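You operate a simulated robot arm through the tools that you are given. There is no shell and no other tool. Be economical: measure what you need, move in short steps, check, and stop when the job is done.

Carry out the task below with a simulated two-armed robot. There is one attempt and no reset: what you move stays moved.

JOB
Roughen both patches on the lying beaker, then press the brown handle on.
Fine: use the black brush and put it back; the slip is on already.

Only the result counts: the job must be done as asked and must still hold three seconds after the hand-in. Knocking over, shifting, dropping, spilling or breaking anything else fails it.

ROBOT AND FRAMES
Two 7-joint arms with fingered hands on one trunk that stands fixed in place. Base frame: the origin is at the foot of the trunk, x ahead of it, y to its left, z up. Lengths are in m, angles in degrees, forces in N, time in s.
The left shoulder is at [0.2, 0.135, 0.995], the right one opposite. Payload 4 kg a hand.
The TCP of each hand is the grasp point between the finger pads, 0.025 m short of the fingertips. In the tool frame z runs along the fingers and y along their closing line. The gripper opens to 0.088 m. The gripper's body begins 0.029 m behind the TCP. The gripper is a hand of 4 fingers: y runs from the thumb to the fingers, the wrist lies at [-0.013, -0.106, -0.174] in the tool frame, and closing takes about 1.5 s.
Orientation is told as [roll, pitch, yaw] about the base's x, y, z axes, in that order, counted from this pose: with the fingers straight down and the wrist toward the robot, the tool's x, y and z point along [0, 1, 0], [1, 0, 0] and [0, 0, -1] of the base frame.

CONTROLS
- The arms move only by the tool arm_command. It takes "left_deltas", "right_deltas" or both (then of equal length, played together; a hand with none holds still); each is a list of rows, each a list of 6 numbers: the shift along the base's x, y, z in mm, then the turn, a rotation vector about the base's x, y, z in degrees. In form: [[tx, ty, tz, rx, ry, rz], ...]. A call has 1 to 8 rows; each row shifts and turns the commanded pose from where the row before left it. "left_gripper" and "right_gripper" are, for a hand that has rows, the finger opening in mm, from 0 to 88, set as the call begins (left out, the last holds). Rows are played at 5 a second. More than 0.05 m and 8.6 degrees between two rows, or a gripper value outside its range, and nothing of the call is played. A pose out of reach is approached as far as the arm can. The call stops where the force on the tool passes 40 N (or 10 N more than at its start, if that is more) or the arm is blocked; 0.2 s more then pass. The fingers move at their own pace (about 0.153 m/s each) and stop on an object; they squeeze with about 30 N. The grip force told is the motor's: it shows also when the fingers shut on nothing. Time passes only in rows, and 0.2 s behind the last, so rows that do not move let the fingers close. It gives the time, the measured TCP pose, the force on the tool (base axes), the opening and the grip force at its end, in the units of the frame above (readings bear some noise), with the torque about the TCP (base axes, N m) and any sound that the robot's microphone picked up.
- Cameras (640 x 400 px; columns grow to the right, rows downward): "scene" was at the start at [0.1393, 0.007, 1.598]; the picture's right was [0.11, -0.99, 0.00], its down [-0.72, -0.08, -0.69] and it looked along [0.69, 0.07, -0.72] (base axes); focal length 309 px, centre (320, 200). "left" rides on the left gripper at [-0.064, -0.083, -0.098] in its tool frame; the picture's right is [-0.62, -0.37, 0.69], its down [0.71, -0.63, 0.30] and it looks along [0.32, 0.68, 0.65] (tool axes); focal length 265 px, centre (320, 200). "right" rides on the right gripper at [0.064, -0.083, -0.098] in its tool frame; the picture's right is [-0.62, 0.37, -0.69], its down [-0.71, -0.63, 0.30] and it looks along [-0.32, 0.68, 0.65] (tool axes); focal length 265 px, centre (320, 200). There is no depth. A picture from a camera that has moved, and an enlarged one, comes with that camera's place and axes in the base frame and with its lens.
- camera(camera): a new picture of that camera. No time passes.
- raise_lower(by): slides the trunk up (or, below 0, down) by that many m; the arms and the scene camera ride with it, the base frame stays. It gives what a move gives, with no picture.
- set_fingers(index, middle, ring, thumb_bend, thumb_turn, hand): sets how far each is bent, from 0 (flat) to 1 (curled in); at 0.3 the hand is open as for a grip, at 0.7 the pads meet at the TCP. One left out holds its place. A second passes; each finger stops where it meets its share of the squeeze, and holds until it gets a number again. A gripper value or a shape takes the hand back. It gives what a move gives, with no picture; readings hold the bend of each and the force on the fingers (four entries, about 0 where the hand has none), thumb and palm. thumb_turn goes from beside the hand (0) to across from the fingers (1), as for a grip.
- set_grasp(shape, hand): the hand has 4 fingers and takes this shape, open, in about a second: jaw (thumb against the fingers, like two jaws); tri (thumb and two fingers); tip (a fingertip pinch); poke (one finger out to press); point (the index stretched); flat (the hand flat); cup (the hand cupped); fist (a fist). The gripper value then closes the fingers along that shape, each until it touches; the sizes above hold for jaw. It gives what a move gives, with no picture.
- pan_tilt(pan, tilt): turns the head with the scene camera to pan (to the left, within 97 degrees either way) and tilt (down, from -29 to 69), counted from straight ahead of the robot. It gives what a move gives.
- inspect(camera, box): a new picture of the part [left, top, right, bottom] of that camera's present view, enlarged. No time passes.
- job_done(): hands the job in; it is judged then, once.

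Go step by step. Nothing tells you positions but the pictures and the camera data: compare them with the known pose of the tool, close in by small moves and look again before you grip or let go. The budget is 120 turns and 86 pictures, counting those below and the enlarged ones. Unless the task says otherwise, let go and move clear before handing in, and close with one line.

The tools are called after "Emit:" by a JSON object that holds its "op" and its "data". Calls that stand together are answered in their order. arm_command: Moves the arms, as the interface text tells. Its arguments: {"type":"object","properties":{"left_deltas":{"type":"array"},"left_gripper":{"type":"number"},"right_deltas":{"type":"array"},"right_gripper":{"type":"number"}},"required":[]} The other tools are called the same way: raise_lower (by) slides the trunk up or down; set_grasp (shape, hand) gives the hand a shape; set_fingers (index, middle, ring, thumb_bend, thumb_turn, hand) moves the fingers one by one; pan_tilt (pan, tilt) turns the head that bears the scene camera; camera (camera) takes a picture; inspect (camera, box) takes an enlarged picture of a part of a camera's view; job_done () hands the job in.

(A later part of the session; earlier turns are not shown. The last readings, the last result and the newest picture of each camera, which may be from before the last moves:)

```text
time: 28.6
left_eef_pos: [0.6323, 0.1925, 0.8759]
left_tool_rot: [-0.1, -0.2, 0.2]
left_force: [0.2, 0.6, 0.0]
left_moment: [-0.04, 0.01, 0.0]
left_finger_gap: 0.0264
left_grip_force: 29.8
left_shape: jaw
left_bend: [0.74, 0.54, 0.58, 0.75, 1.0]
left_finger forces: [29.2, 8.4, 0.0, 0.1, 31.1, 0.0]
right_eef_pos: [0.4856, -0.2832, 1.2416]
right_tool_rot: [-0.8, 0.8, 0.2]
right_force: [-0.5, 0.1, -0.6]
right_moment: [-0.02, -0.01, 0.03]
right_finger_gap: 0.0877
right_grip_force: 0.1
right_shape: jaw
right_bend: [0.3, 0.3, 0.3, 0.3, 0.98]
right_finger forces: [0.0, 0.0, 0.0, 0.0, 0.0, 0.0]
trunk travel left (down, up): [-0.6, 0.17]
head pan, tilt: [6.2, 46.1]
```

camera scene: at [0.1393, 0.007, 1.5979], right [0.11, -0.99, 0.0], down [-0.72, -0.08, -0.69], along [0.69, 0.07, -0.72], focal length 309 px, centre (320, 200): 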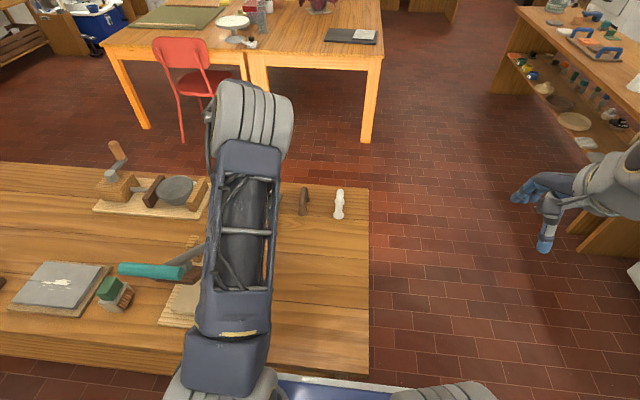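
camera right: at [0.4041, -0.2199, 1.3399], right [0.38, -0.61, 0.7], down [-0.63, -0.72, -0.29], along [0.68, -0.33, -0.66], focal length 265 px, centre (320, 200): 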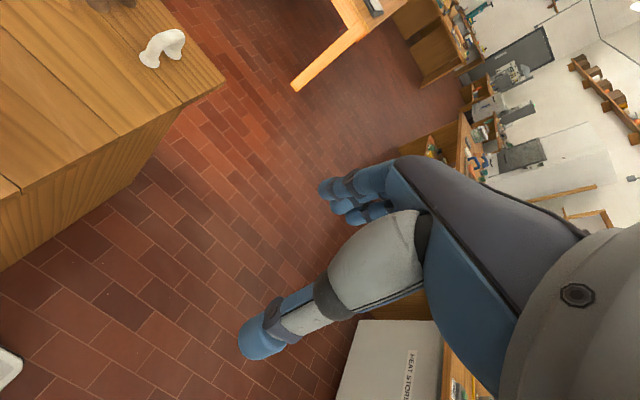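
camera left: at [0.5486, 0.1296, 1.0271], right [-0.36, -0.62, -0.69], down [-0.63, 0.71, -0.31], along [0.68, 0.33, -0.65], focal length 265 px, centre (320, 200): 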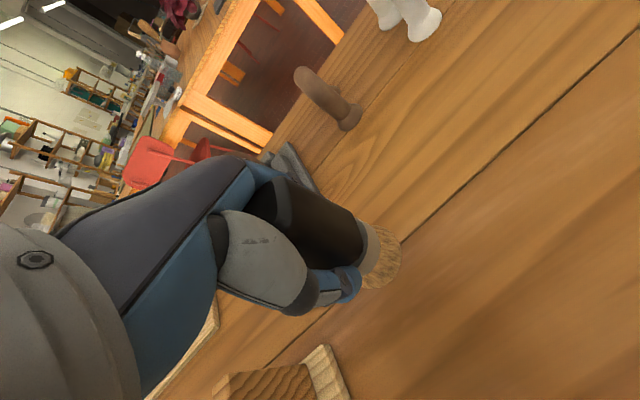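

Emit:
{"op": "arm_command", "data": {"left_deltas": [[0, 0, -1, 0, 0, 0], [0, 0, -1, 0, 0, 0], [0, 0, 0, 0, 0, 0]]}}

Emit:
{"op": "inspect", "data": {"camera": "left", "box": [220, 160, 480, 330]}}

```text
time: 29.4
left_eef_pos: [0.6337, 0.1922, 0.8754]
left_tool_rot: [-0.1, -0.3, 0.2]
left_force: [-1.6, 1.3, 13.2]
left_moment: [-0.09, -0.12, 0.01]
left_finger_gap: 0.0264
left_grip_force: 30.2
left_shape: jaw
left_bend: [0.74, 0.54, 0.58, 0.75, 1.0]
left_finger forces: [32.0, 8.2, 0.0, 0.0, 33.6, 0.1]
right_eef_pos: [0.4852, -0.285, 1.2415]
right_tool_rot: [-0.8, 0.7, 0.2]
right_force: [0.5, 0.0, -0.8]
right_moment: [0.01, 0.0, 0.02]
right_finger_gap: 0.0878
right_grip_force: 0.1
right_shape: jaw
right_bend: [0.3, 0.3, 0.3, 0.3, 0.98]
right_finger forces: [0.1, 0.1, 0.0, 0.0, 0.0, 0.1]
trunk travel left (down, up): [-0.6, 0.17]
head pan, tilt: [6.2, 46.1]
```

```text
2.35 times, centred on (350, 245) of left
camera zoom: at [0.5492, 0.1289, 0.9752], right [-0.36, -0.62, -0.69], down [-0.63, 0.71, -0.31], along [0.69, 0.33, -0.65], focal length 624 px, centre (249, 94)
```

zoom: 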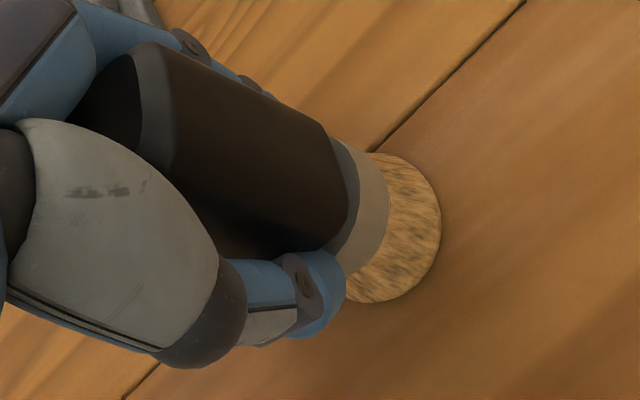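

The brush is on the table. I'll ease the load and open the hand.

Emit:
{"op": "arm_command", "data": {"left_deltas": [[0, 0, 1, 0, 0, 0], [0, 0, 0, 0, 0, 0], [0, 0, 0, 0, 0, 0]]}}

Emit:
{"op": "arm_command", "data": {"left_deltas": [[0, 0, 0, 0, 0, 0], [0, 0, 0, 0, 0, 0], [0, 0, 0, 0, 0, 0], [0, 0, 0, 0, 0, 0], [0, 0, 0, 0, 0, 0]], "left_gripper": 88}}

Emit:
{"op": "arm_command", "data": {"left_deltas": [[0, 0, 15, 0, 0, 0], [0, 0, 35, 0, 0, 0], [0, 0, 45, 0, 0, 0], [0, 0, 45, 0, 0, 0], [0, 0, 45, 0, 0, 0]]}}

Emit:
{"op": "camera", "data": {"camera": "left"}}

```text
time: 30.1
left_eef_pos: [0.6332, 0.1925, 0.8766]
left_tool_rot: [-0.1, -0.2, 0.2]
left_force: [-0.2, 0.7, 5.0]
left_moment: [-0.07, -0.15, 0.03]
left_finger_gap: 0.0264
left_grip_force: 30.0
left_shape: jaw
left_bend: [0.74, 0.54, 0.58, 0.75, 1.0]
left_finger forces: [32.4, 8.6, 0.0, 0.0, 31.4, 0.0]
right_eef_pos: [0.4853, -0.2852, 1.2405]
right_tool_rot: [-0.8, 0.9, 0.2]
right_force: [-0.6, -0.2, 0.1]
right_moment: [0.0, -0.02, 0.03]
right_finger_gap: 0.0878
right_grip_force: 0.0
right_shape: jaw
right_bend: [0.3, 0.3, 0.3, 0.3, 0.98]
right_finger forces: [0.1, 0.0, 0.0, 0.1, 0.0, 0.0]
trunk travel left (down, up): [-0.6, 0.17]
head pan, tilt: [6.2, 46.1]
```

```text
time: 31.4
left_eef_pos: [0.632, 0.1922, 0.8764]
left_tool_rot: [0.0, -0.1, 0.1]
left_force: [0.0, 0.2, -0.6]
left_moment: [-0.02, 0.01, -0.04]
left_finger_gap: 0.0875
left_grip_force: 0.1
left_shape: jaw
left_bend: [0.3, 0.3, 0.3, 0.3, 0.98]
left_finger forces: [0.1, 0.1, 0.0, 0.0, 0.0, 0.0]
right_eef_pos: [0.4858, -0.2845, 1.2414]
right_tool_rot: [-0.8, 0.8, 0.2]
right_force: [0.1, -0.7, 0.6]
right_moment: [-0.02, 0.02, 0.03]
right_finger_gap: 0.0877
right_grip_force: 0.1
right_shape: jaw
right_bend: [0.3, 0.3, 0.3, 0.3, 0.98]
right_finger forces: [0.0, 0.0, 0.0, 0.1, 0.1, 0.0]
trunk travel left (down, up): [-0.6, 0.17]
head pan, tilt: [6.2, 46.1]
```

```text
time: 32.5
left_eef_pos: [0.633, 0.1914, 1.0605]
left_tool_rot: [-0.1, -0.1, 0.2]
left_force: [0.2, 0.2, -0.6]
left_moment: [-0.02, 0.0, -0.01]
left_finger_gap: 0.0876
left_grip_force: 0.0
left_shape: jaw
left_bend: [0.3, 0.3, 0.3, 0.3, 0.98]
left_finger forces: [0.0, 0.0, 0.0, 0.0, 0.1, 0.0]
right_eef_pos: [0.4856, -0.2846, 1.2401]
right_tool_rot: [-0.9, 0.9, 0.1]
right_force: [0.7, 0.0, 0.6]
right_moment: [0.0, 0.05, 0.0]
right_finger_gap: 0.0878
right_grip_force: 0.0
right_shape: jaw
right_bend: [0.3, 0.3, 0.3, 0.3, 0.98]
right_finger forces: [0.0, 0.0, 0.0, 0.0, 0.0, 0.0]
trunk travel left (down, up): [-0.6, 0.17]
head pan, tilt: [6.2, 46.1]
```

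```text
53 pictures are left
camera left: at [0.5491, 0.1279, 1.1602], right [-0.36, -0.62, -0.69], down [-0.63, 0.71, -0.31], along [0.68, 0.33, -0.65], focal length 265 px, centre (320, 200)
```

left: 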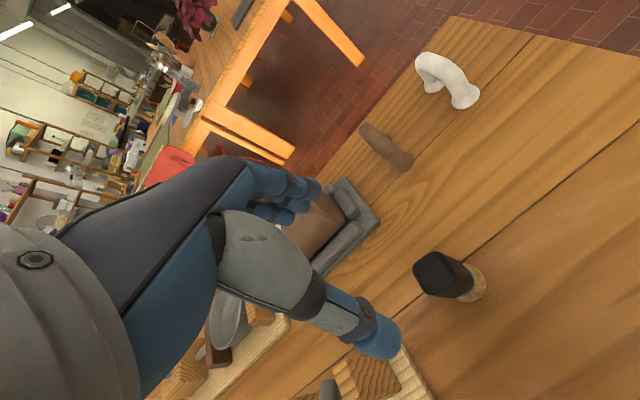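

The brush stands where it was. Now I'll bring the hand over the brown arch and turn it by -90° so that it closes across the arch.

Emit:
{"op": "arm_command", "data": {"left_deltas": [[27, -6, 0, 0, 0, -8.5], [27, -6, 0, 0, 0, -8.5], [27, -6, 0, 0, 0, -8.5], [27, -6, 0, 0, 0, -8.5], [27, -6, 0, 0, 0, -8.5], [27, -6, 0, 0, 0, -8.5], [27, -6, 0, 0, 0, -8.5], [24, -4, 0, 0, 0, -8.5]]}}

Emit:
{"op": "arm_command", "data": {"left_deltas": [[0, 0, 0, 0, 0, -7.5], [0, 0, 0, 0, 0, -7.5], [0, 0, 0, 0, 0, -7], [0, 0, 0, 0, 0, 0]]}}

Emit:
{"op": "camera", "data": {"camera": "left"}}

Emit:
{"op": "camera", "data": {"camera": "scene"}}

```text
time: 34.4
left_eef_pos: [0.8463, 0.1475, 1.0593]
left_tool_rot: [-0.1, -0.1, -68.0]
left_force: [0.5, 0.1, 0.4]
left_moment: [-0.01, -0.03, -0.01]
left_finger_gap: 0.0877
left_grip_force: 0.1
left_shape: jaw
left_bend: [0.3, 0.3, 0.3, 0.3, 0.98]
left_finger forces: [0.0, 0.0, 0.0, 0.1, 0.1, 0.1]
right_eef_pos: [0.4865, -0.2844, 1.2418]
right_tool_rot: [-0.8, 0.9, 0.2]
right_force: [-0.8, -0.9, -0.6]
right_moment: [-0.01, -0.03, 0.0]
right_finger_gap: 0.0877
right_grip_force: 0.1
right_shape: jaw
right_bend: [0.3, 0.3, 0.3, 0.3, 0.98]
right_finger forces: [0.0, 0.0, 0.1, 0.0, 0.1, 0.1]
trunk travel left (down, up): [-0.6, 0.17]
head pan, tilt: [6.2, 46.1]
```

```text
time: 35.4
left_eef_pos: [0.8461, 0.1463, 1.0615]
left_tool_rot: [-0.2, -0.2, -89.9]
left_force: [-0.3, 0.1, -0.2]
left_moment: [-0.01, 0.0, 0.0]
left_finger_gap: 0.0876
left_grip_force: 0.1
left_shape: jaw
left_bend: [0.3, 0.3, 0.3, 0.3, 0.98]
left_finger forces: [0.0, 0.1, 0.0, 0.0, 0.1, 0.0]
right_eef_pos: [0.4854, -0.2846, 1.2405]
right_tool_rot: [-0.8, 0.8, 0.2]
right_force: [0.3, 0.3, 0.4]
right_moment: [0.02, 0.04, -0.01]
right_finger_gap: 0.0877
right_grip_force: 0.0
right_shape: jaw
right_bend: [0.3, 0.3, 0.3, 0.3, 0.98]
right_finger forces: [0.1, 0.0, 0.0, 0.1, 0.0, 0.0]
trunk travel left (down, up): [-0.6, 0.17]
head pan, tilt: [6.2, 46.1]
```

```text
52 pictures are left
camera left: at [0.781, 0.2305, 1.16], right [-0.62, 0.37, -0.69], down [0.71, 0.63, -0.31], along [0.32, -0.69, -0.65], focal length 265 px, centre (320, 200)
```

left: 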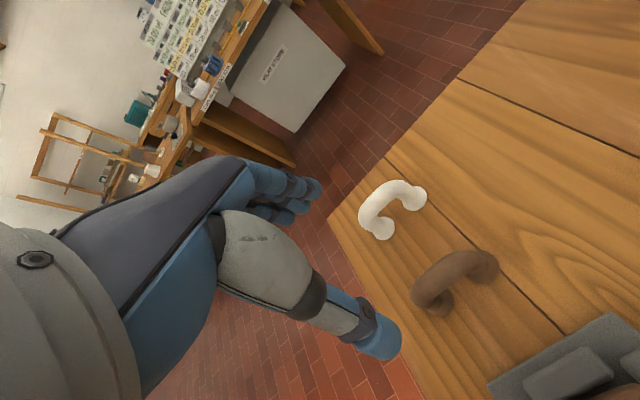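

```text
51 pictures are left
camera scene: at [0.1393, 0.007, 1.598], right [0.11, -0.99, 0.0], down [-0.72, -0.08, -0.69], along [0.69, 0.07, -0.72], focal length 309 px, centre (320, 200)
```

scene: 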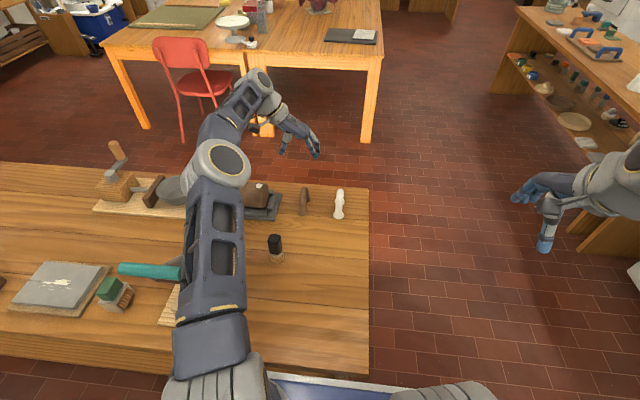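

Emit:
{"op": "inspect", "data": {"camera": "left", "box": [390, 220, 520, 340]}}

Emit:
{"op": "inspect", "data": {"camera": "scene", "box": [220, 150, 370, 270]}}

```text
3.33 times, centred on (455, 280) of left
camera zoom: at [0.781, 0.2305, 1.16], right [-0.62, 0.37, -0.69], down [0.71, 0.63, -0.31], along [0.32, -0.69, -0.65], focal length 885 px, centre (-130, -67)
```

zoom: 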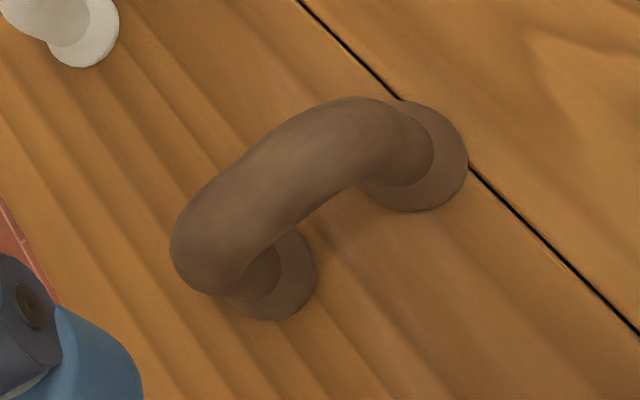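

```text
3.33 times, centred on (295, 210) of scene
camera zoom: at [0.1393, 0.007, 1.598], right [0.11, -0.99, 0.0], down [-0.72, -0.08, -0.69], along [0.69, 0.07, -0.72], focal length 1031 px, centre (403, 167)
```

zoom: 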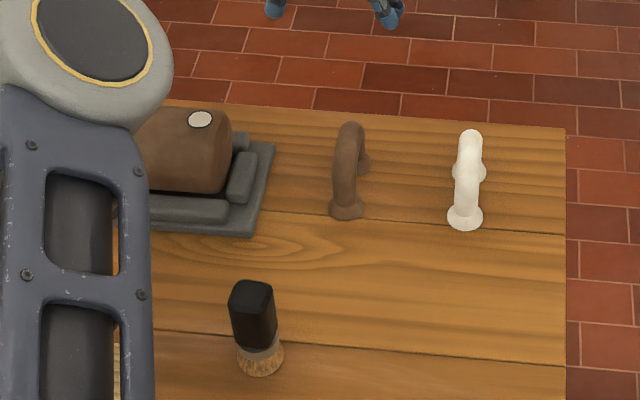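

The feet are at about (0.817, 0.143) and (0.881, 0.143), 64 mm apart like the patches, and the arch top is near z 0.88. I'll centre over it, narrow the opening to 60 mm to clear the cradle, and go part-way down.

Emit:
{"op": "arm_command", "data": {"left_deltas": [[3, -3, -20, 0, 0, 0], [0, 0, -30, 0, 0, 0], [0, 0, -30, 0, 0, 0], [0, 0, -30, 0, 0, 0], [0, 0, -20, 0, 0, 0], [0, 0, 0, 0, 0, 0]], "left_gripper": 60}}

Emit:
{"op": "camera", "data": {"camera": "left"}}

Emit:
{"op": "inspect", "data": {"camera": "scene", "box": [200, 100, 400, 260]}}

```text
time: 36.8
left_eef_pos: [0.8481, 0.1424, 0.9301]
left_tool_rot: [-0.1, -0.2, -89.8]
left_force: [-0.5, 0.5, 0.1]
left_moment: [-0.03, -0.03, 0.01]
left_finger_gap: 0.0605
left_grip_force: 0.0
left_shape: jaw
left_bend: [0.28, 0.37, 0.34, 0.59, 0.99]
left_finger forces: [0.0, 0.0, 0.1, 0.0, 0.1, 0.0]
right_eef_pos: [0.4856, -0.2848, 1.2401]
right_tool_rot: [-0.8, 0.8, 0.2]
right_force: [0.2, 0.3, -0.6]
right_moment: [0.03, -0.02, -0.01]
right_finger_gap: 0.0879
right_grip_force: 0.1
right_shape: jaw
right_bend: [0.3, 0.3, 0.3, 0.3, 0.98]
right_finger forces: [0.0, 0.0, 0.1, 0.0, 0.0, 0.1]
trunk travel left (down, up): [-0.6, 0.17]
head pan, tilt: [6.2, 46.1]
```

```text
48 pictures are left
camera left: at [0.783, 0.2269, 1.0304], right [-0.62, 0.36, -0.69], down [0.71, 0.63, -0.31], along [0.33, -0.68, -0.65], focal length 265 px, centre (320, 200)
```

left: 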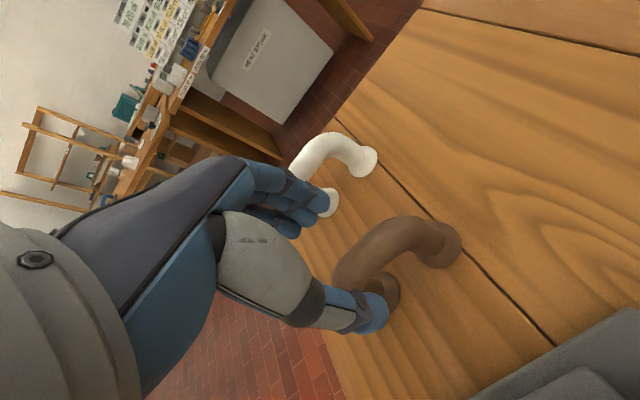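

```text
2.50 times, centred on (300, 180) of scene
camera zoom: at [0.1393, 0.007, 1.5979], right [0.11, -0.99, 0.0], down [-0.72, -0.08, -0.69], along [0.69, 0.07, -0.72], focal length 774 px, centre (370, 250)
```

zoom: 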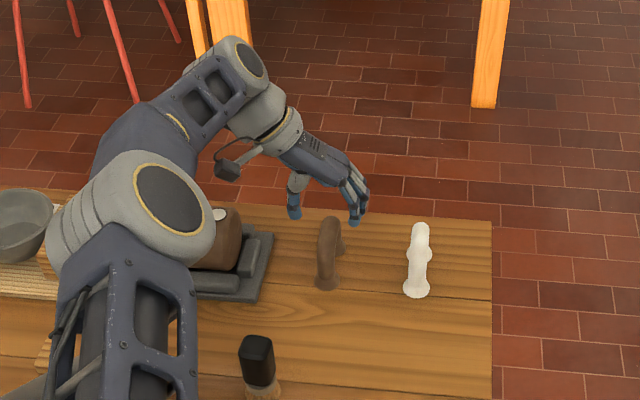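

Emit:
{"op": "inspect", "data": {"camera": "left", "box": [280, 180, 480, 340]}}

```text
2.50 times, centred on (380, 260) of left
camera zoom: at [0.783, 0.2269, 1.0304], right [-0.62, 0.36, -0.69], down [0.71, 0.63, -0.31], along [0.33, -0.68, -0.65], focal length 664 px, centre (170, 50)
```

zoom: 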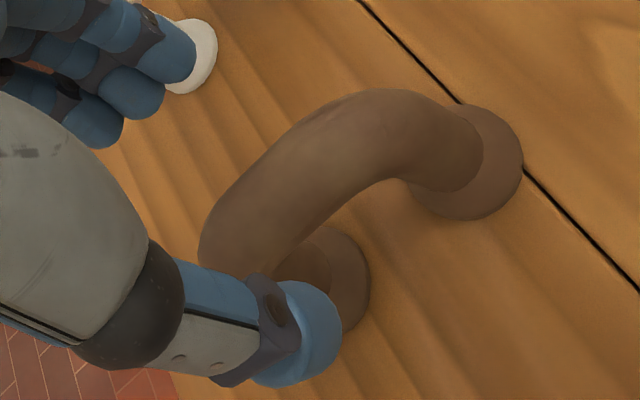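

The arch is centred near (0.852, 0.141) with its bar at about z 0.88. I'll go down to 0.885 and look again.

Emit:
{"op": "arm_command", "data": {"left_deltas": [[3, -1, -15, 0, 0, 0], [0, 0, -15, 0, 0, 0], [0, 0, -10, 0, 0, 0], [0, 0, -5, 0, 0, 0], [0, 0, 0, 0, 0, 0]]}}

Emit:
{"op": "camera", "data": {"camera": "left"}}

Emit:
{"op": "inspect", "data": {"camera": "scene", "box": [240, 130, 360, 230]}}

```text
time: 38.0
left_eef_pos: [0.8515, 0.1421, 0.8849]
left_tool_rot: [-0.1, -0.2, -89.8]
left_force: [0.6, 0.2, 0.5]
left_moment: [0.01, 0.0, 0.04]
left_finger_gap: 0.06
left_grip_force: 0.1
left_shape: jaw
left_bend: [0.28, 0.37, 0.34, 0.59, 0.99]
left_finger forces: [0.1, 0.0, 0.0, 0.1, 0.1, 0.1]
right_eef_pos: [0.4857, -0.2843, 1.2417]
right_tool_rot: [-0.8, 0.9, 0.3]
right_force: [0.4, 0.1, 0.3]
right_moment: [0.01, 0.01, -0.01]
right_finger_gap: 0.0879
right_grip_force: 0.1
right_shape: jaw
right_bend: [0.3, 0.3, 0.3, 0.3, 0.98]
right_finger forces: [0.0, 0.1, 0.0, 0.0, 0.1, 0.1]
trunk travel left (down, up): [-0.6, 0.17]
head pan, tilt: [6.2, 46.1]
```

```text
45 pictures are left
camera left: at [0.7865, 0.2261, 0.9857], right [-0.62, 0.36, -0.69], down [0.71, 0.63, -0.31], along [0.33, -0.68, -0.65], focal length 265 px, centre (320, 200)
```

left: 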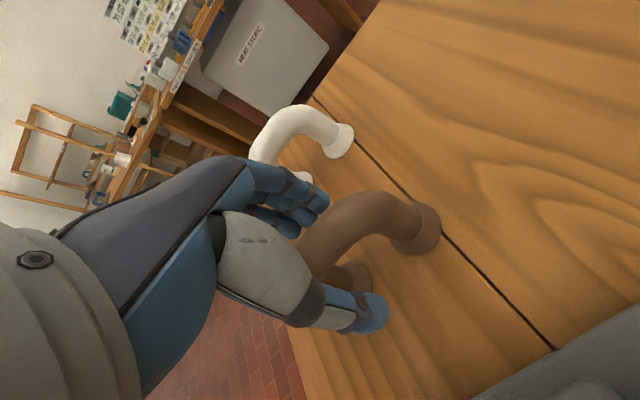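

```text
4.00 times, centred on (300, 180) of scene
camera zoom: at [0.1394, 0.007, 1.5979], right [0.11, -0.99, 0.0], down [-0.72, -0.08, -0.69], along [0.69, 0.07, -0.72], focal length 1238 px, centre (400, 280)
```

zoom: 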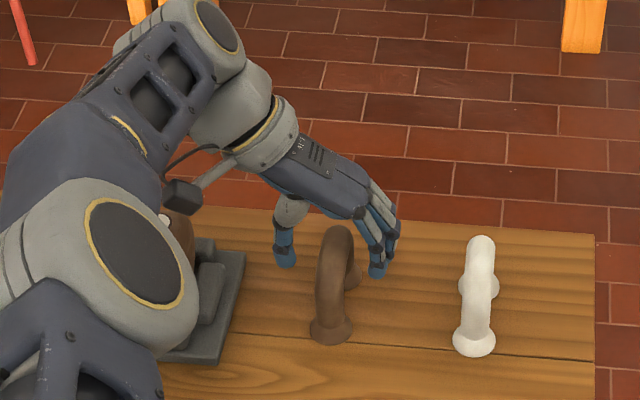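

The bar lies between the thumb and fingers. I'll go 10 mm lower and then close.

Emit:
{"op": "arm_command", "data": {"left_deltas": [[0, 0, -5, 0, 0, 0], [0, 0, -5, 0, 0, 0], [0, 0, 0, 0, 0, 0]]}}

Emit:
{"op": "inspect", "data": {"camera": "left", "box": [200, 160, 460, 340]}}

```text
time: 38.8
left_eef_pos: [0.8518, 0.1427, 0.8753]
left_tool_rot: [-0.1, -0.2, -89.8]
left_force: [-0.2, -0.4, 0.3]
left_moment: [0.03, 0.0, 0.01]
left_finger_gap: 0.0602
left_grip_force: 0.0
left_shape: jaw
left_bend: [0.28, 0.37, 0.34, 0.59, 0.99]
left_finger forces: [0.0, 0.1, 0.0, 0.0, 0.0, 0.0]
right_eef_pos: [0.4851, -0.2851, 1.2424]
right_tool_rot: [-0.9, 0.8, 0.2]
right_force: [-0.2, -0.8, 0.0]
right_moment: [0.03, -0.02, -0.03]
right_finger_gap: 0.0878
right_grip_force: 0.0
right_shape: jaw
right_bend: [0.3, 0.3, 0.3, 0.3, 0.98]
right_finger forces: [0.1, 0.1, 0.0, 0.0, 0.0, 0.0]
trunk travel left (down, up): [-0.6, 0.17]
head pan, tilt: [6.2, 46.1]
```

```text
2.22 times, centred on (330, 250) of left
camera zoom: at [0.7865, 0.2266, 0.9756], right [-0.62, 0.36, -0.69], down [0.71, 0.63, -0.31], along [0.33, -0.68, -0.65], focal length 590 px, centre (298, 89)
```

zoom: 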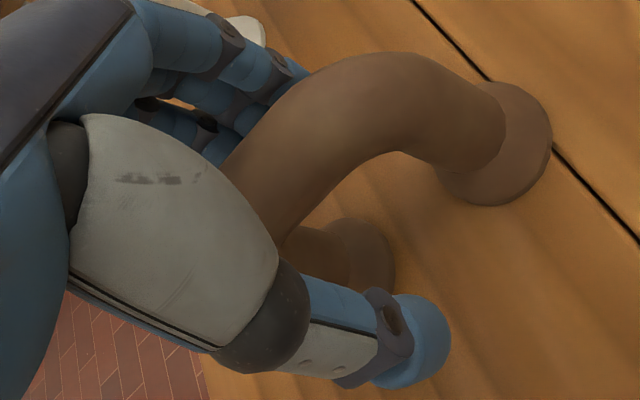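

Well placed. Closing on the arch.

Emit:
{"op": "arm_command", "data": {"left_deltas": [[0, 0, 0, 0, 0, 0], [0, 0, 0, 0, 0, 0], [0, 0, 0, 0, 0, 0], [0, 0, 0, 0, 0, 0], [0, 0, 0, 0, 0, 0], [0, 0, 0, 0, 0, 0], [0, 0, 0, 0, 0, 0], [0, 0, 0, 0, 0, 0]], "left_gripper": 5}}

Emit:
{"op": "inspect", "data": {"camera": "left", "box": [200, 160, 460, 340]}}

Emit:
{"op": "inspect", "data": {"camera": "scene", "box": [240, 130, 360, 230]}}

```text
time: 40.5
left_eef_pos: [0.8519, 0.1413, 0.8757]
left_tool_rot: [-0.1, -0.3, -89.8]
left_force: [-0.8, -0.2, -0.3]
left_moment: [-0.01, -0.03, 0.01]
left_finger_gap: 0.0057
left_grip_force: 0.1
left_shape: jaw
left_bend: [0.71, 0.66, 0.65, 0.72, 1.0]
left_finger forces: [0.9, 0.0, 0.6, 0.1, 1.6, 0.1]
right_eef_pos: [0.4851, -0.285, 1.2406]
right_tool_rot: [-0.8, 0.9, 0.2]
right_force: [-0.6, 0.4, 0.5]
right_moment: [0.01, 0.0, -0.01]
right_finger_gap: 0.0878
right_grip_force: 0.1
right_shape: jaw
right_bend: [0.3, 0.3, 0.3, 0.3, 0.98]
right_finger forces: [0.0, 0.0, 0.0, 0.1, 0.0, 0.0]
trunk travel left (down, up): [-0.6, 0.17]
head pan, tilt: [6.2, 46.1]
```

```text
2.22 times, centred on (330, 250) of left
camera zoom: at [0.7865, 0.2265, 0.9755], right [-0.62, 0.36, -0.69], down [0.71, 0.63, -0.31], along [0.33, -0.68, -0.65], focal length 590 px, centre (298, 89)
```

zoom: 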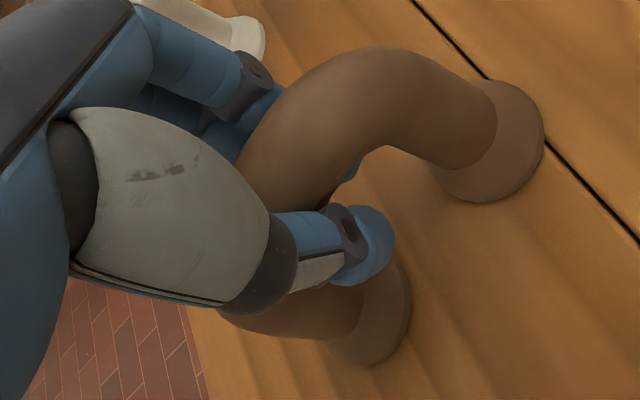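

```text
4.00 times, centred on (300, 180) of scene
camera zoom: at [0.1394, 0.007, 1.5979], right [0.11, -0.99, 0.0], down [-0.72, -0.08, -0.69], along [0.69, 0.07, -0.72], focal length 1238 px, centre (400, 280)
```

zoom: 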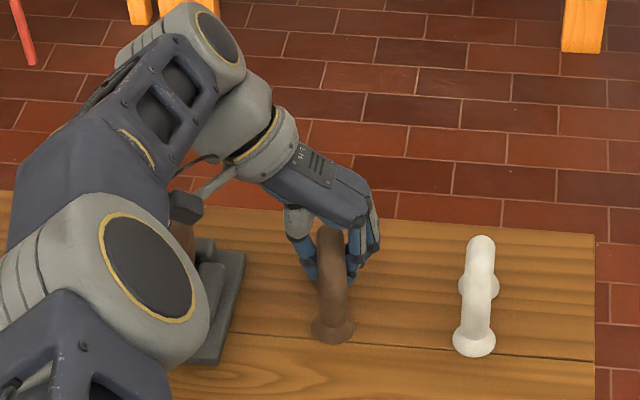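

The fingers closed just beneath the bar with hardly any force. I'll open, rise 10 mm and look.

Emit:
{"op": "arm_command", "data": {"left_deltas": [[0, 0, 0, 0, 0, 0], [0, 0, 0, 0, 0, 0], [0, 0, 0, 0, 0, 0], [0, 0, 5, 0, 0, 0], [0, 0, 6, 0, 0, 0], [0, 0, 0, 0, 0, 0]], "left_gripper": 60}}

Emit:
{"op": "inspect", "data": {"camera": "left", "box": [200, 160, 460, 340]}}

```text
time: 42.0
left_eef_pos: [0.8518, 0.1428, 0.8861]
left_tool_rot: [-0.1, -0.2, -89.8]
left_force: [0.4, 0.1, 0.0]
left_moment: [-0.01, -0.01, 0.01]
left_finger_gap: 0.0595
left_grip_force: 0.0
left_shape: jaw
left_bend: [0.28, 0.38, 0.35, 0.6, 1.0]
left_finger forces: [0.0, 0.0, 0.0, 0.1, 0.0, 0.0]
right_eef_pos: [0.4864, -0.2851, 1.2405]
right_tool_rot: [-0.7, 0.8, 0.2]
right_force: [0.0, 0.9, 0.0]
right_moment: [-0.02, -0.02, 0.01]
right_finger_gap: 0.0878
right_grip_force: 0.0
right_shape: jaw
right_bend: [0.3, 0.3, 0.3, 0.3, 0.98]
right_finger forces: [0.0, 0.0, 0.0, 0.0, 0.1, 0.1]
trunk travel left (down, up): [-0.6, 0.17]
head pan, tilt: [6.2, 46.1]
```

```text
2.22 times, centred on (330, 250) of left
camera zoom: at [0.7866, 0.2266, 0.9864], right [-0.62, 0.36, -0.69], down [0.71, 0.63, -0.31], along [0.33, -0.68, -0.65], focal length 590 px, centre (298, 89)
```

zoom: 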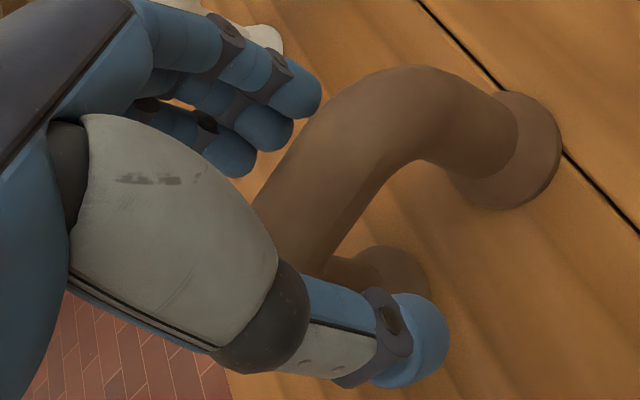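

The arch has turned by about 5° and its bar axis lies near z 0.88. I'll match that angle, centre, and close here.

Emit:
{"op": "arm_command", "data": {"left_deltas": [[0, -2, 0, 0, 0, 5], [0, 0, 0, 0, 0, 0]]}}

Emit:
{"op": "arm_command", "data": {"left_deltas": [[0, 0, 0, 0, 0, 0], [0, 0, 0, 0, 0, 0], [0, 0, 0, 0, 0, 0], [0, 0, 0, 0, 0, 0], [0, 0, 0, 0, 0, 0], [0, 0, 0, 0, 0, 0], [0, 0, 0, 0, 0, 0], [0, 0, 0, 0, 0, 0]], "left_gripper": 0}}

Emit:
{"op": "inspect", "data": {"camera": "left", "box": [200, 160, 460, 340]}}

```text
time: 42.5
left_eef_pos: [0.8527, 0.1407, 0.8867]
left_tool_rot: [-0.2, -0.2, -84.8]
left_force: [-0.4, 0.3, -1.1]
left_moment: [0.03, 0.0, -0.01]
left_finger_gap: 0.0596
left_grip_force: 0.1
left_shape: jaw
left_bend: [0.28, 0.38, 0.35, 0.6, 1.0]
left_finger forces: [0.0, 0.1, 0.1, 0.0, 0.1, 0.2]
right_eef_pos: [0.4852, -0.2849, 1.2401]
right_tool_rot: [-0.8, 0.7, 0.2]
right_force: [-0.2, 0.6, 0.5]
right_moment: [-0.02, -0.03, 0.0]
right_finger_gap: 0.0875
right_grip_force: 0.0
right_shape: jaw
right_bend: [0.3, 0.3, 0.3, 0.3, 0.98]
right_finger forces: [0.0, 0.0, 0.0, 0.1, 0.0, 0.0]
trunk travel left (down, up): [-0.6, 0.17]
head pan, tilt: [6.2, 46.1]
```

```text
time: 44.4
left_eef_pos: [0.851, 0.1406, 0.8855]
left_tool_rot: [-0.1, -0.2, -84.8]
left_force: [-0.5, 0.4, -1.4]
left_moment: [0.03, -0.01, -0.01]
left_finger_gap: 0.0161
left_grip_force: 29.9
left_shape: jaw
left_bend: [0.74, 0.72, 0.69, 0.79, 1.0]
left_finger forces: [14.8, 3.9, 3.8, 0.0, 20.5, 0.0]
right_eef_pos: [0.4862, -0.2839, 1.2413]
right_tool_rot: [-0.8, 0.7, 0.2]
right_force: [0.2, 0.1, 0.6]
right_moment: [0.0, 0.03, -0.01]
right_finger_gap: 0.0879
right_grip_force: 0.1
right_shape: jaw
right_bend: [0.3, 0.3, 0.3, 0.3, 0.98]
right_finger forces: [0.1, 0.0, 0.0, 0.0, 0.0, 0.1]
trunk travel left (down, up): [-0.6, 0.17]
head pan, tilt: [6.2, 46.1]
```

```text
2.22 times, centred on (330, 250) of left
camera zoom: at [0.7795, 0.2186, 0.9863], right [-0.65, 0.31, -0.69], down [0.65, 0.69, -0.31], along [0.38, -0.65, -0.65], focal length 590 px, centre (298, 89)
```

zoom: 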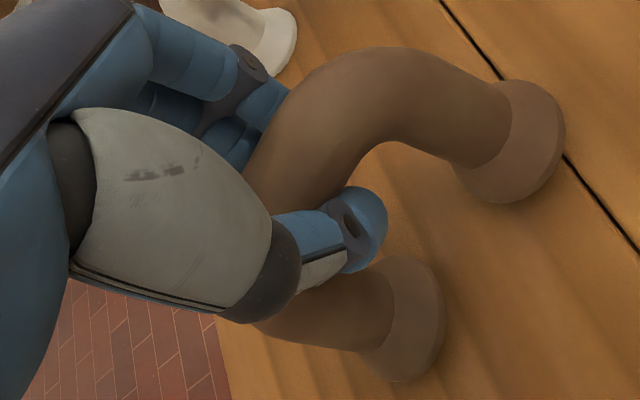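

It is gripped firmly now, with a 16 mm gap and 30 N. I'll lift gently and check how the handle hangs.

Emit:
{"op": "arm_command", "data": {"left_deltas": [[0, 0, 5, 0, 0, 0], [0, 0, 15, 0, 0, 0], [0, 0, 20, 0, 0, 0], [0, 0, 30, 0, 0, 0], [0, 0, 40, 0, 0, 0], [0, 0, 0, 0, 0, 0]]}}

Emit:
{"op": "camera", "data": {"camera": "left"}}

Emit:
{"op": "inspect", "data": {"camera": "scene", "box": [240, 100, 380, 220]}}

```text
time: 45.8
left_eef_pos: [0.8527, 0.1404, 0.9969]
left_tool_rot: [0.0, -0.3, -84.7]
left_force: [-0.3, -0.3, -0.9]
left_moment: [0.01, 0.0, 0.01]
left_finger_gap: 0.0158
left_grip_force: 30.2
left_shape: jaw
left_bend: [0.74, 0.72, 0.69, 0.79, 1.0]
left_finger forces: [14.7, 3.9, 3.9, 0.1, 20.4, 0.0]
right_eef_pos: [0.4868, -0.2853, 1.241]
right_tool_rot: [-0.8, 0.8, 0.2]
right_force: [0.4, -0.2, -0.3]
right_moment: [-0.01, -0.01, -0.01]
right_finger_gap: 0.0876
right_grip_force: 0.0
right_shape: jaw
right_bend: [0.3, 0.3, 0.3, 0.3, 0.98]
right_finger forces: [0.1, 0.0, 0.1, 0.0, 0.0, 0.1]
trunk travel left (down, up): [-0.6, 0.17]
head pan, tilt: [6.2, 46.1]
```

```text
38 pictures are left
camera left: at [0.7806, 0.2184, 1.097], right [-0.65, 0.31, -0.69], down [0.65, 0.69, -0.31], along [0.38, -0.65, -0.65], focal length 265 px, centre (320, 200)
```

left: 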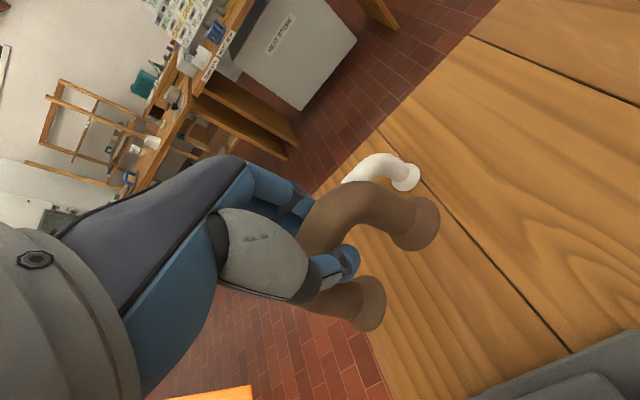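

```text
3.33 times, centred on (310, 160) of scene
camera zoom: at [0.1394, 0.007, 1.5979], right [0.11, -0.99, 0.0], down [-0.72, -0.08, -0.69], along [0.69, 0.07, -0.72], focal length 1031 px, centre (353, 333)
```

zoom: 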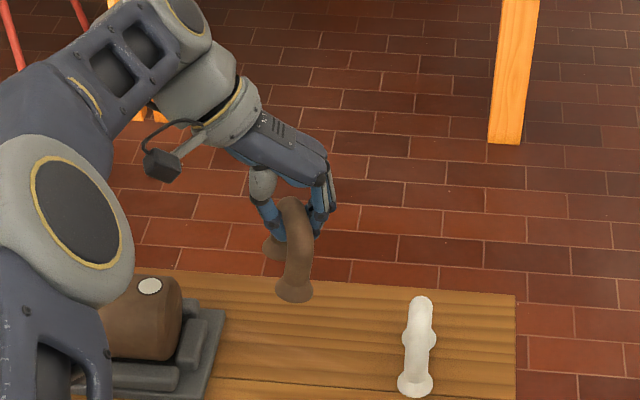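

The handle is held. I'll zoom in to measure where its feet sit relative to the tool.

Emit:
{"op": "inspect", "data": {"camera": "left", "box": [280, 160, 460, 340]}}

```text
2.22 times, centred on (370, 250) of left
camera zoom: at [0.7806, 0.2184, 1.097], right [-0.65, 0.31, -0.69], down [0.65, 0.69, -0.31], along [0.38, -0.65, -0.65], focal length 590 px, centre (209, 89)
```

zoom: 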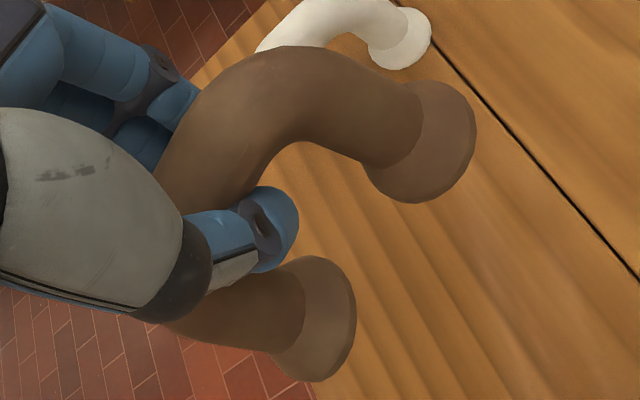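

The handle sits about 16° turned in the grip, with its centre about (-7, -7) mm off in the tool frame. I'll raise, turn by +68.3° so it runs along the beaker, and go above the patches.

Emit:
{"op": "arm_command", "data": {"left_deltas": [[0, 0, 30, 0, 0, 0], [0, 0, 33, 0, 0, 0], [0, 0, 0, 0, 0, 0]]}}

Emit:
{"op": "arm_command", "data": {"left_deltas": [[-1.5, 22.3, 0, 0, 0, 8.54], [-1.5, 22.3, 0, 0, 0, 8.54], [-1.5, 22.3, 0, 0, 0, 8.54], [-1.5, 22.3, 0, 0, 0, 8.54], [-1.5, 22.3, 0, 0, 0, 8.54], [-1.5, 22.3, 0, 0, 0, 8.54], [-1.5, 22.3, 0, 0, 0, 8.54], [-1.5, 22.3, 0, 0, 0, 8.54]]}}

Emit:
{"op": "camera", "data": {"camera": "left"}}

Emit:
{"op": "camera", "data": {"camera": "scene"}}

```text
time: 46.5
left_eef_pos: [0.8521, 0.1395, 1.0602]
left_tool_rot: [-0.1, -0.2, -84.8]
left_force: [0.7, 0.3, -1.0]
left_moment: [-0.01, 0.0, -0.03]
left_finger_gap: 0.0158
left_grip_force: 29.8
left_shape: jaw
left_bend: [0.74, 0.72, 0.69, 0.79, 1.0]
left_finger forces: [14.7, 3.8, 3.9, 0.1, 20.2, 0.0]
right_eef_pos: [0.4864, -0.2849, 1.24]
right_tool_rot: [-0.8, 0.8, 0.2]
right_force: [-0.5, 0.3, -0.6]
right_moment: [0.0, 0.0, 0.0]
right_finger_gap: 0.0877
right_grip_force: 0.0
right_shape: jaw
right_bend: [0.3, 0.3, 0.3, 0.3, 0.98]
right_finger forces: [0.0, 0.0, 0.1, 0.0, 0.0, 0.0]
trunk travel left (down, up): [-0.6, 0.17]
head pan, tilt: [6.2, 46.1]
```

```text
time: 48.4
left_eef_pos: [0.8402, 0.3187, 1.0593]
left_tool_rot: [-0.1, -0.2, -16.4]
left_force: [-0.5, -0.4, -0.9]
left_moment: [0.01, -0.02, 0.01]
left_finger_gap: 0.0159
left_grip_force: 30.2
left_shape: jaw
left_bend: [0.74, 0.72, 0.69, 0.8, 1.0]
left_finger forces: [14.9, 3.5, 4.0, 0.0, 20.0, 0.0]
right_eef_pos: [0.4857, -0.2836, 1.242]
right_tool_rot: [-0.7, 0.8, 0.2]
right_force: [-0.5, 0.2, -0.7]
right_moment: [-0.02, 0.01, 0.01]
right_finger_gap: 0.0875
right_grip_force: 0.0
right_shape: jaw
right_bend: [0.3, 0.3, 0.3, 0.3, 0.98]
right_finger forces: [0.1, 0.0, 0.0, 0.0, 0.1, 0.1]
trunk travel left (down, up): [-0.6, 0.17]
head pan, tilt: [6.2, 46.1]
```

```text
35 pictures are left
camera left: at [0.7414, 0.2818, 1.1598], right [-0.53, -0.49, -0.69], down [-0.4, 0.86, -0.31], along [0.75, 0.12, -0.65], focal length 265 px, centre (320, 200)
```

left: 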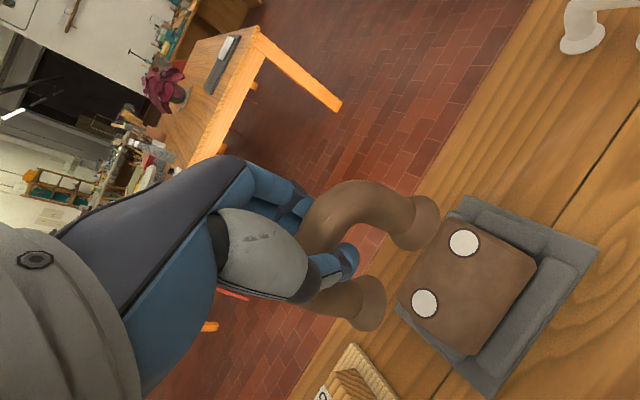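

```text
34 pictures are left
camera scene: at [0.1394, 0.007, 1.5979], right [0.11, -0.99, 0.0], down [-0.72, -0.08, -0.69], along [0.69, 0.07, -0.72], focal length 309 px, centre (320, 200)
```

scene: 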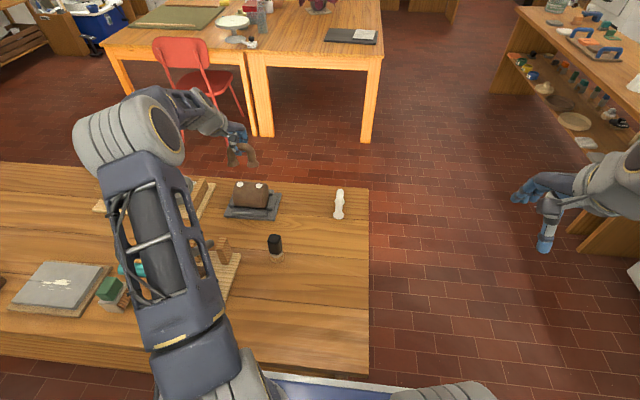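

Both cameras see the patches and the handle. I'll zoom in on each.

Emit:
{"op": "inspect", "data": {"camera": "left", "box": [300, 170, 540, 350]}}

Emit:
{"op": "inspect", "data": {"camera": "scene", "box": [190, 110, 310, 230]}}

```text
2.22 times, centred on (420, 260) of left
camera zoom: at [0.7414, 0.2818, 1.1598], right [-0.53, -0.49, -0.69], down [-0.4, 0.86, -0.31], along [0.75, 0.12, -0.65], focal length 590 px, centre (98, 67)
```

zoom: 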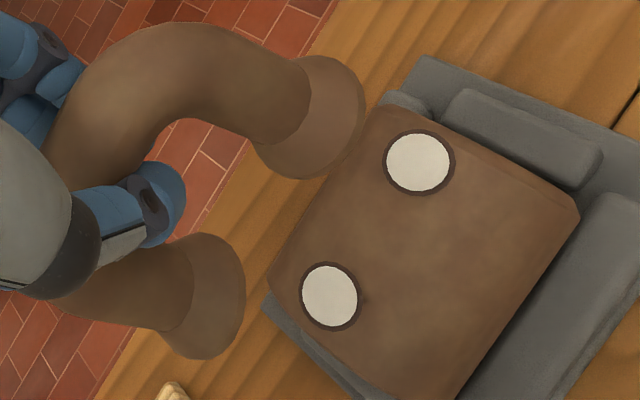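

```text
3.33 times, centred on (250, 170) of scene
camera zoom: at [0.1394, 0.007, 1.5979], right [0.11, -0.99, 0.0], down [-0.72, -0.08, -0.69], along [0.69, 0.07, -0.72], focal length 1031 px, centre (553, 300)
```

zoom: 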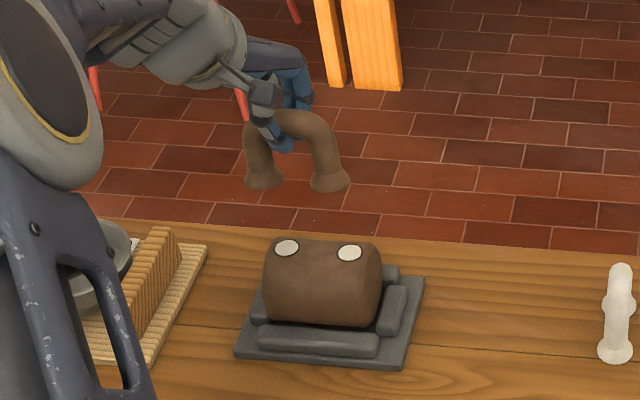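

The feet hang above the patches and are roughly aligned. I'll lower to about 25 mm above contact and compare them there.

Emit:
{"op": "arm_command", "data": {"left_deltas": [[0, 0, -15, 0, 0, 0], [0, 0, -15, 0, 0, 0], [0, 0, -13, 0, 0, 0], [0, 0, 0, 0, 0, 0]]}}

Emit:
{"op": "inspect", "data": {"camera": "left", "box": [300, 170, 540, 350]}}

Emit:
{"op": "inspect", "data": {"camera": "scene", "box": [200, 140, 300, 220]}}

```text
time: 49.4
left_eef_pos: [0.8413, 0.3182, 1.0162]
left_tool_rot: [-0.1, -0.2, -16.5]
left_force: [0.0, -0.2, -0.7]
left_moment: [-0.03, -0.01, -0.03]
left_finger_gap: 0.016
left_grip_force: 30.4
left_shape: jaw
left_bend: [0.74, 0.72, 0.69, 0.8, 1.0]
left_finger forces: [14.9, 3.4, 4.0, 0.0, 19.9, 0.0]
right_eef_pos: [0.487, -0.2846, 1.2412]
right_tool_rot: [-0.8, 0.8, 0.2]
right_force: [-0.2, 0.3, 0.3]
right_moment: [0.0, 0.02, 0.01]
right_finger_gap: 0.0875
right_grip_force: 0.1
right_shape: jaw
right_bend: [0.3, 0.3, 0.3, 0.3, 0.98]
right_finger forces: [0.0, 0.1, 0.0, 0.0, 0.0, 0.0]
trunk travel left (down, up): [-0.6, 0.17]
head pan, tilt: [6.2, 46.1]
```

```text
2.22 times, centred on (420, 260) of left
camera zoom: at [0.7417, 0.2815, 1.1165], right [-0.53, -0.49, -0.69], down [-0.4, 0.86, -0.31], along [0.75, 0.12, -0.65], focal length 590 px, centre (98, 67)
```

zoom: 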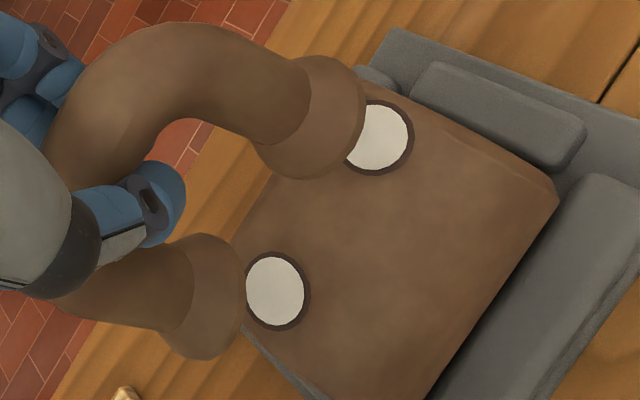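

```text
5.00 times, centred on (250, 180) of scene
camera zoom: at [0.1394, 0.007, 1.5979], right [0.11, -0.99, 0.0], down [-0.72, -0.08, -0.69], along [0.69, 0.07, -0.72], focal length 1547 px, centre (670, 300)
```

zoom: 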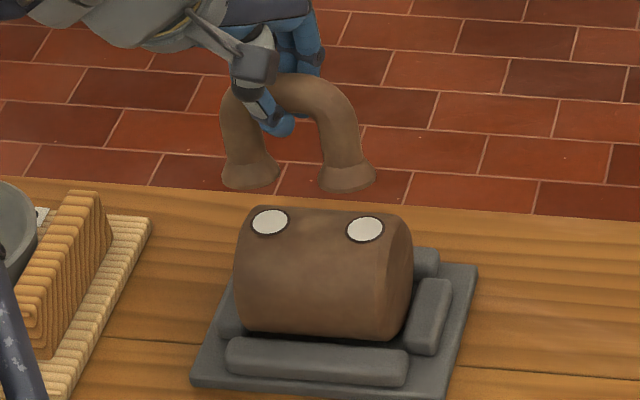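

The feet need about 5 mm to the right, 4 mm toward the robot and a 3.5° clockwise turn. I'll correct that and go down another 15 mm.

Emit:
{"op": "arm_command", "data": {"left_deltas": [[-4, -5.5, 0, 0, 0, -3.5], [0, 0, -10, 0, 0, 0], [0, 0, -5, 0, 0, 0], [0, 0, 0, 0, 0, 0]]}}

Emit:
{"op": "inspect", "data": {"camera": "left", "box": [300, 170, 500, 330]}}

Emit:
{"op": "inspect", "data": {"camera": "scene", "box": [210, 150, 290, 215]}}

```text
time: 50.4
left_eef_pos: [0.8366, 0.3129, 1.0001]
left_tool_rot: [0.0, -0.2, -20.1]
left_force: [0.5, -0.3, -0.4]
left_moment: [-0.03, -0.02, -0.01]
left_finger_gap: 0.0158
left_grip_force: 29.4
left_shape: jaw
left_bend: [0.74, 0.72, 0.69, 0.8, 1.0]
left_finger forces: [14.9, 3.5, 4.0, 0.0, 19.9, 0.0]
right_eef_pos: [0.4857, -0.2844, 1.2413]
right_tool_rot: [-0.8, 0.8, 0.3]
right_force: [-0.1, 0.4, -0.1]
right_moment: [-0.02, 0.0, 0.01]
right_finger_gap: 0.0877
right_grip_force: 0.0
right_shape: jaw
right_bend: [0.3, 0.3, 0.3, 0.3, 0.98]
right_finger forces: [0.0, 0.0, 0.0, 0.0, 0.0, 0.1]
trunk travel left (down, up): [-0.6, 0.17]
head pan, tilt: [6.2, 46.1]
```

```text
2.50 times, centred on (400, 250) of left
camera zoom: at [0.7351, 0.2819, 1.1014], right [-0.56, -0.46, -0.69], down [-0.35, 0.89, -0.31], along [0.76, 0.07, -0.65], focal length 664 px, centre (120, 75)
```

zoom: 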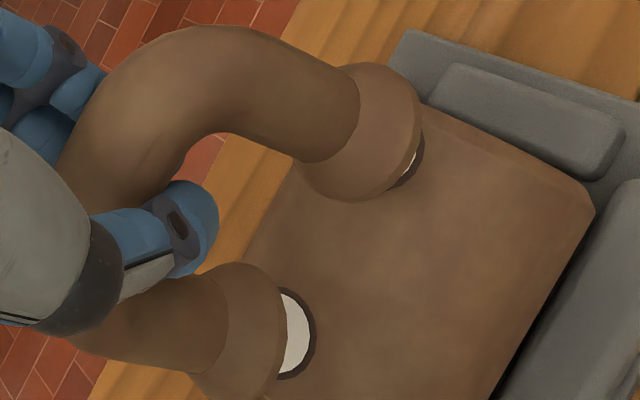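

```text
6.15 times, centred on (250, 182) of scene
camera zoom: at [0.1394, 0.007, 1.5979], right [0.11, -0.99, 0.0], down [-0.72, -0.08, -0.69], along [0.69, 0.07, -0.72], focal length 1904 px, centre (751, 308)
```

zoom: 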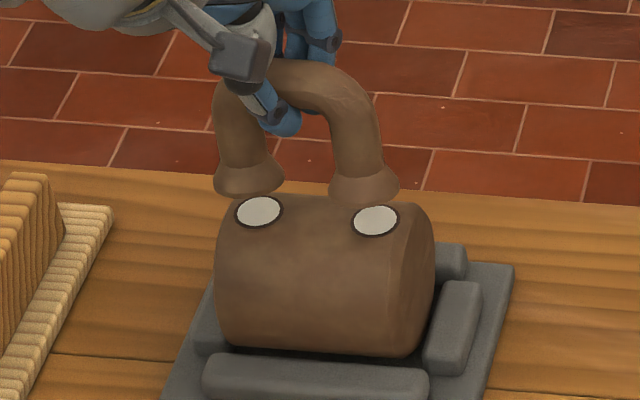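

It is close now. I'll make a small correction (-2.5, -1 mm) and go down 9 mm more.

Emit:
{"op": "arm_command", "data": {"left_deltas": [[-2.5, -1, 0, 0, 0, 0], [0, 0, -5, 0, 0, 0], [0, 0, -4, 0, 0, 0], [0, 0, 0, 0, 0, 0]]}}

Emit:
{"op": "inspect", "data": {"camera": "left", "box": [300, 170, 500, 330]}}

Emit:
{"op": "inspect", "data": {"camera": "scene", "box": [220, 160, 280, 210]}}

```text
time: 51.4
left_eef_pos: [0.8335, 0.3132, 0.9917]
left_tool_rot: [-0.1, -0.2, -20.0]
left_force: [-0.5, 0.6, 0.0]
left_moment: [0.0, -0.02, 0.01]
left_finger_gap: 0.0159
left_grip_force: 30.2
left_shape: jaw
left_bend: [0.74, 0.72, 0.69, 0.8, 1.0]
left_finger forces: [15.0, 3.4, 4.0, 0.1, 19.9, 0.0]
right_eef_pos: [0.4853, -0.2854, 1.2416]
right_tool_rot: [-0.7, 0.7, 0.3]
right_force: [0.9, 0.1, -0.3]
right_moment: [-0.04, 0.01, -0.01]
right_finger_gap: 0.0874
right_grip_force: 0.1
right_shape: jaw
right_bend: [0.3, 0.3, 0.3, 0.3, 0.98]
right_finger forces: [0.0, 0.0, 0.0, 0.0, 0.0, 0.0]
trunk travel left (down, up): [-0.6, 0.17]
head pan, tilt: [6.2, 46.1]
```

```text
2.50 times, centred on (400, 250) of left
camera zoom: at [0.7323, 0.2813, 1.0919], right [-0.56, -0.46, -0.69], down [-0.35, 0.89, -0.31], along [0.75, 0.07, -0.65], focal length 664 px, centre (120, 75)
```

zoom: 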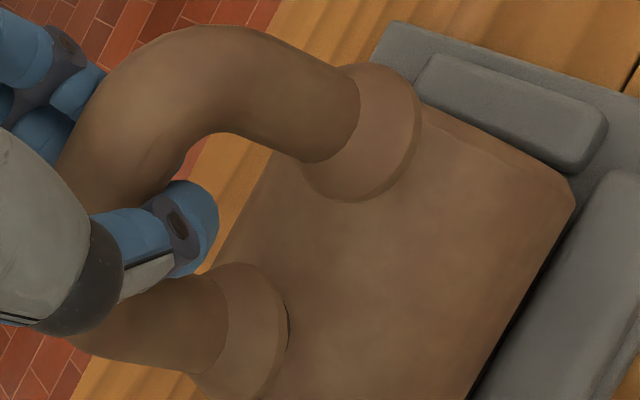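

```text
8.00 times, centred on (250, 185) of scene
camera zoom: at [0.1394, 0.007, 1.5979], right [0.11, -0.99, 0.0], down [-0.72, -0.08, -0.69], along [0.69, 0.07, -0.72], focal length 2475 px, centre (880, 320)
```

zoom: 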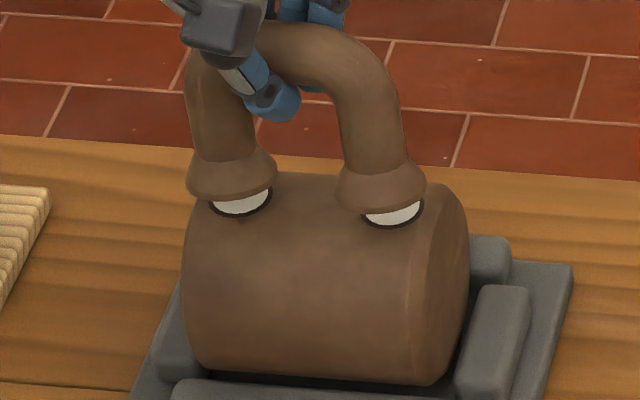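

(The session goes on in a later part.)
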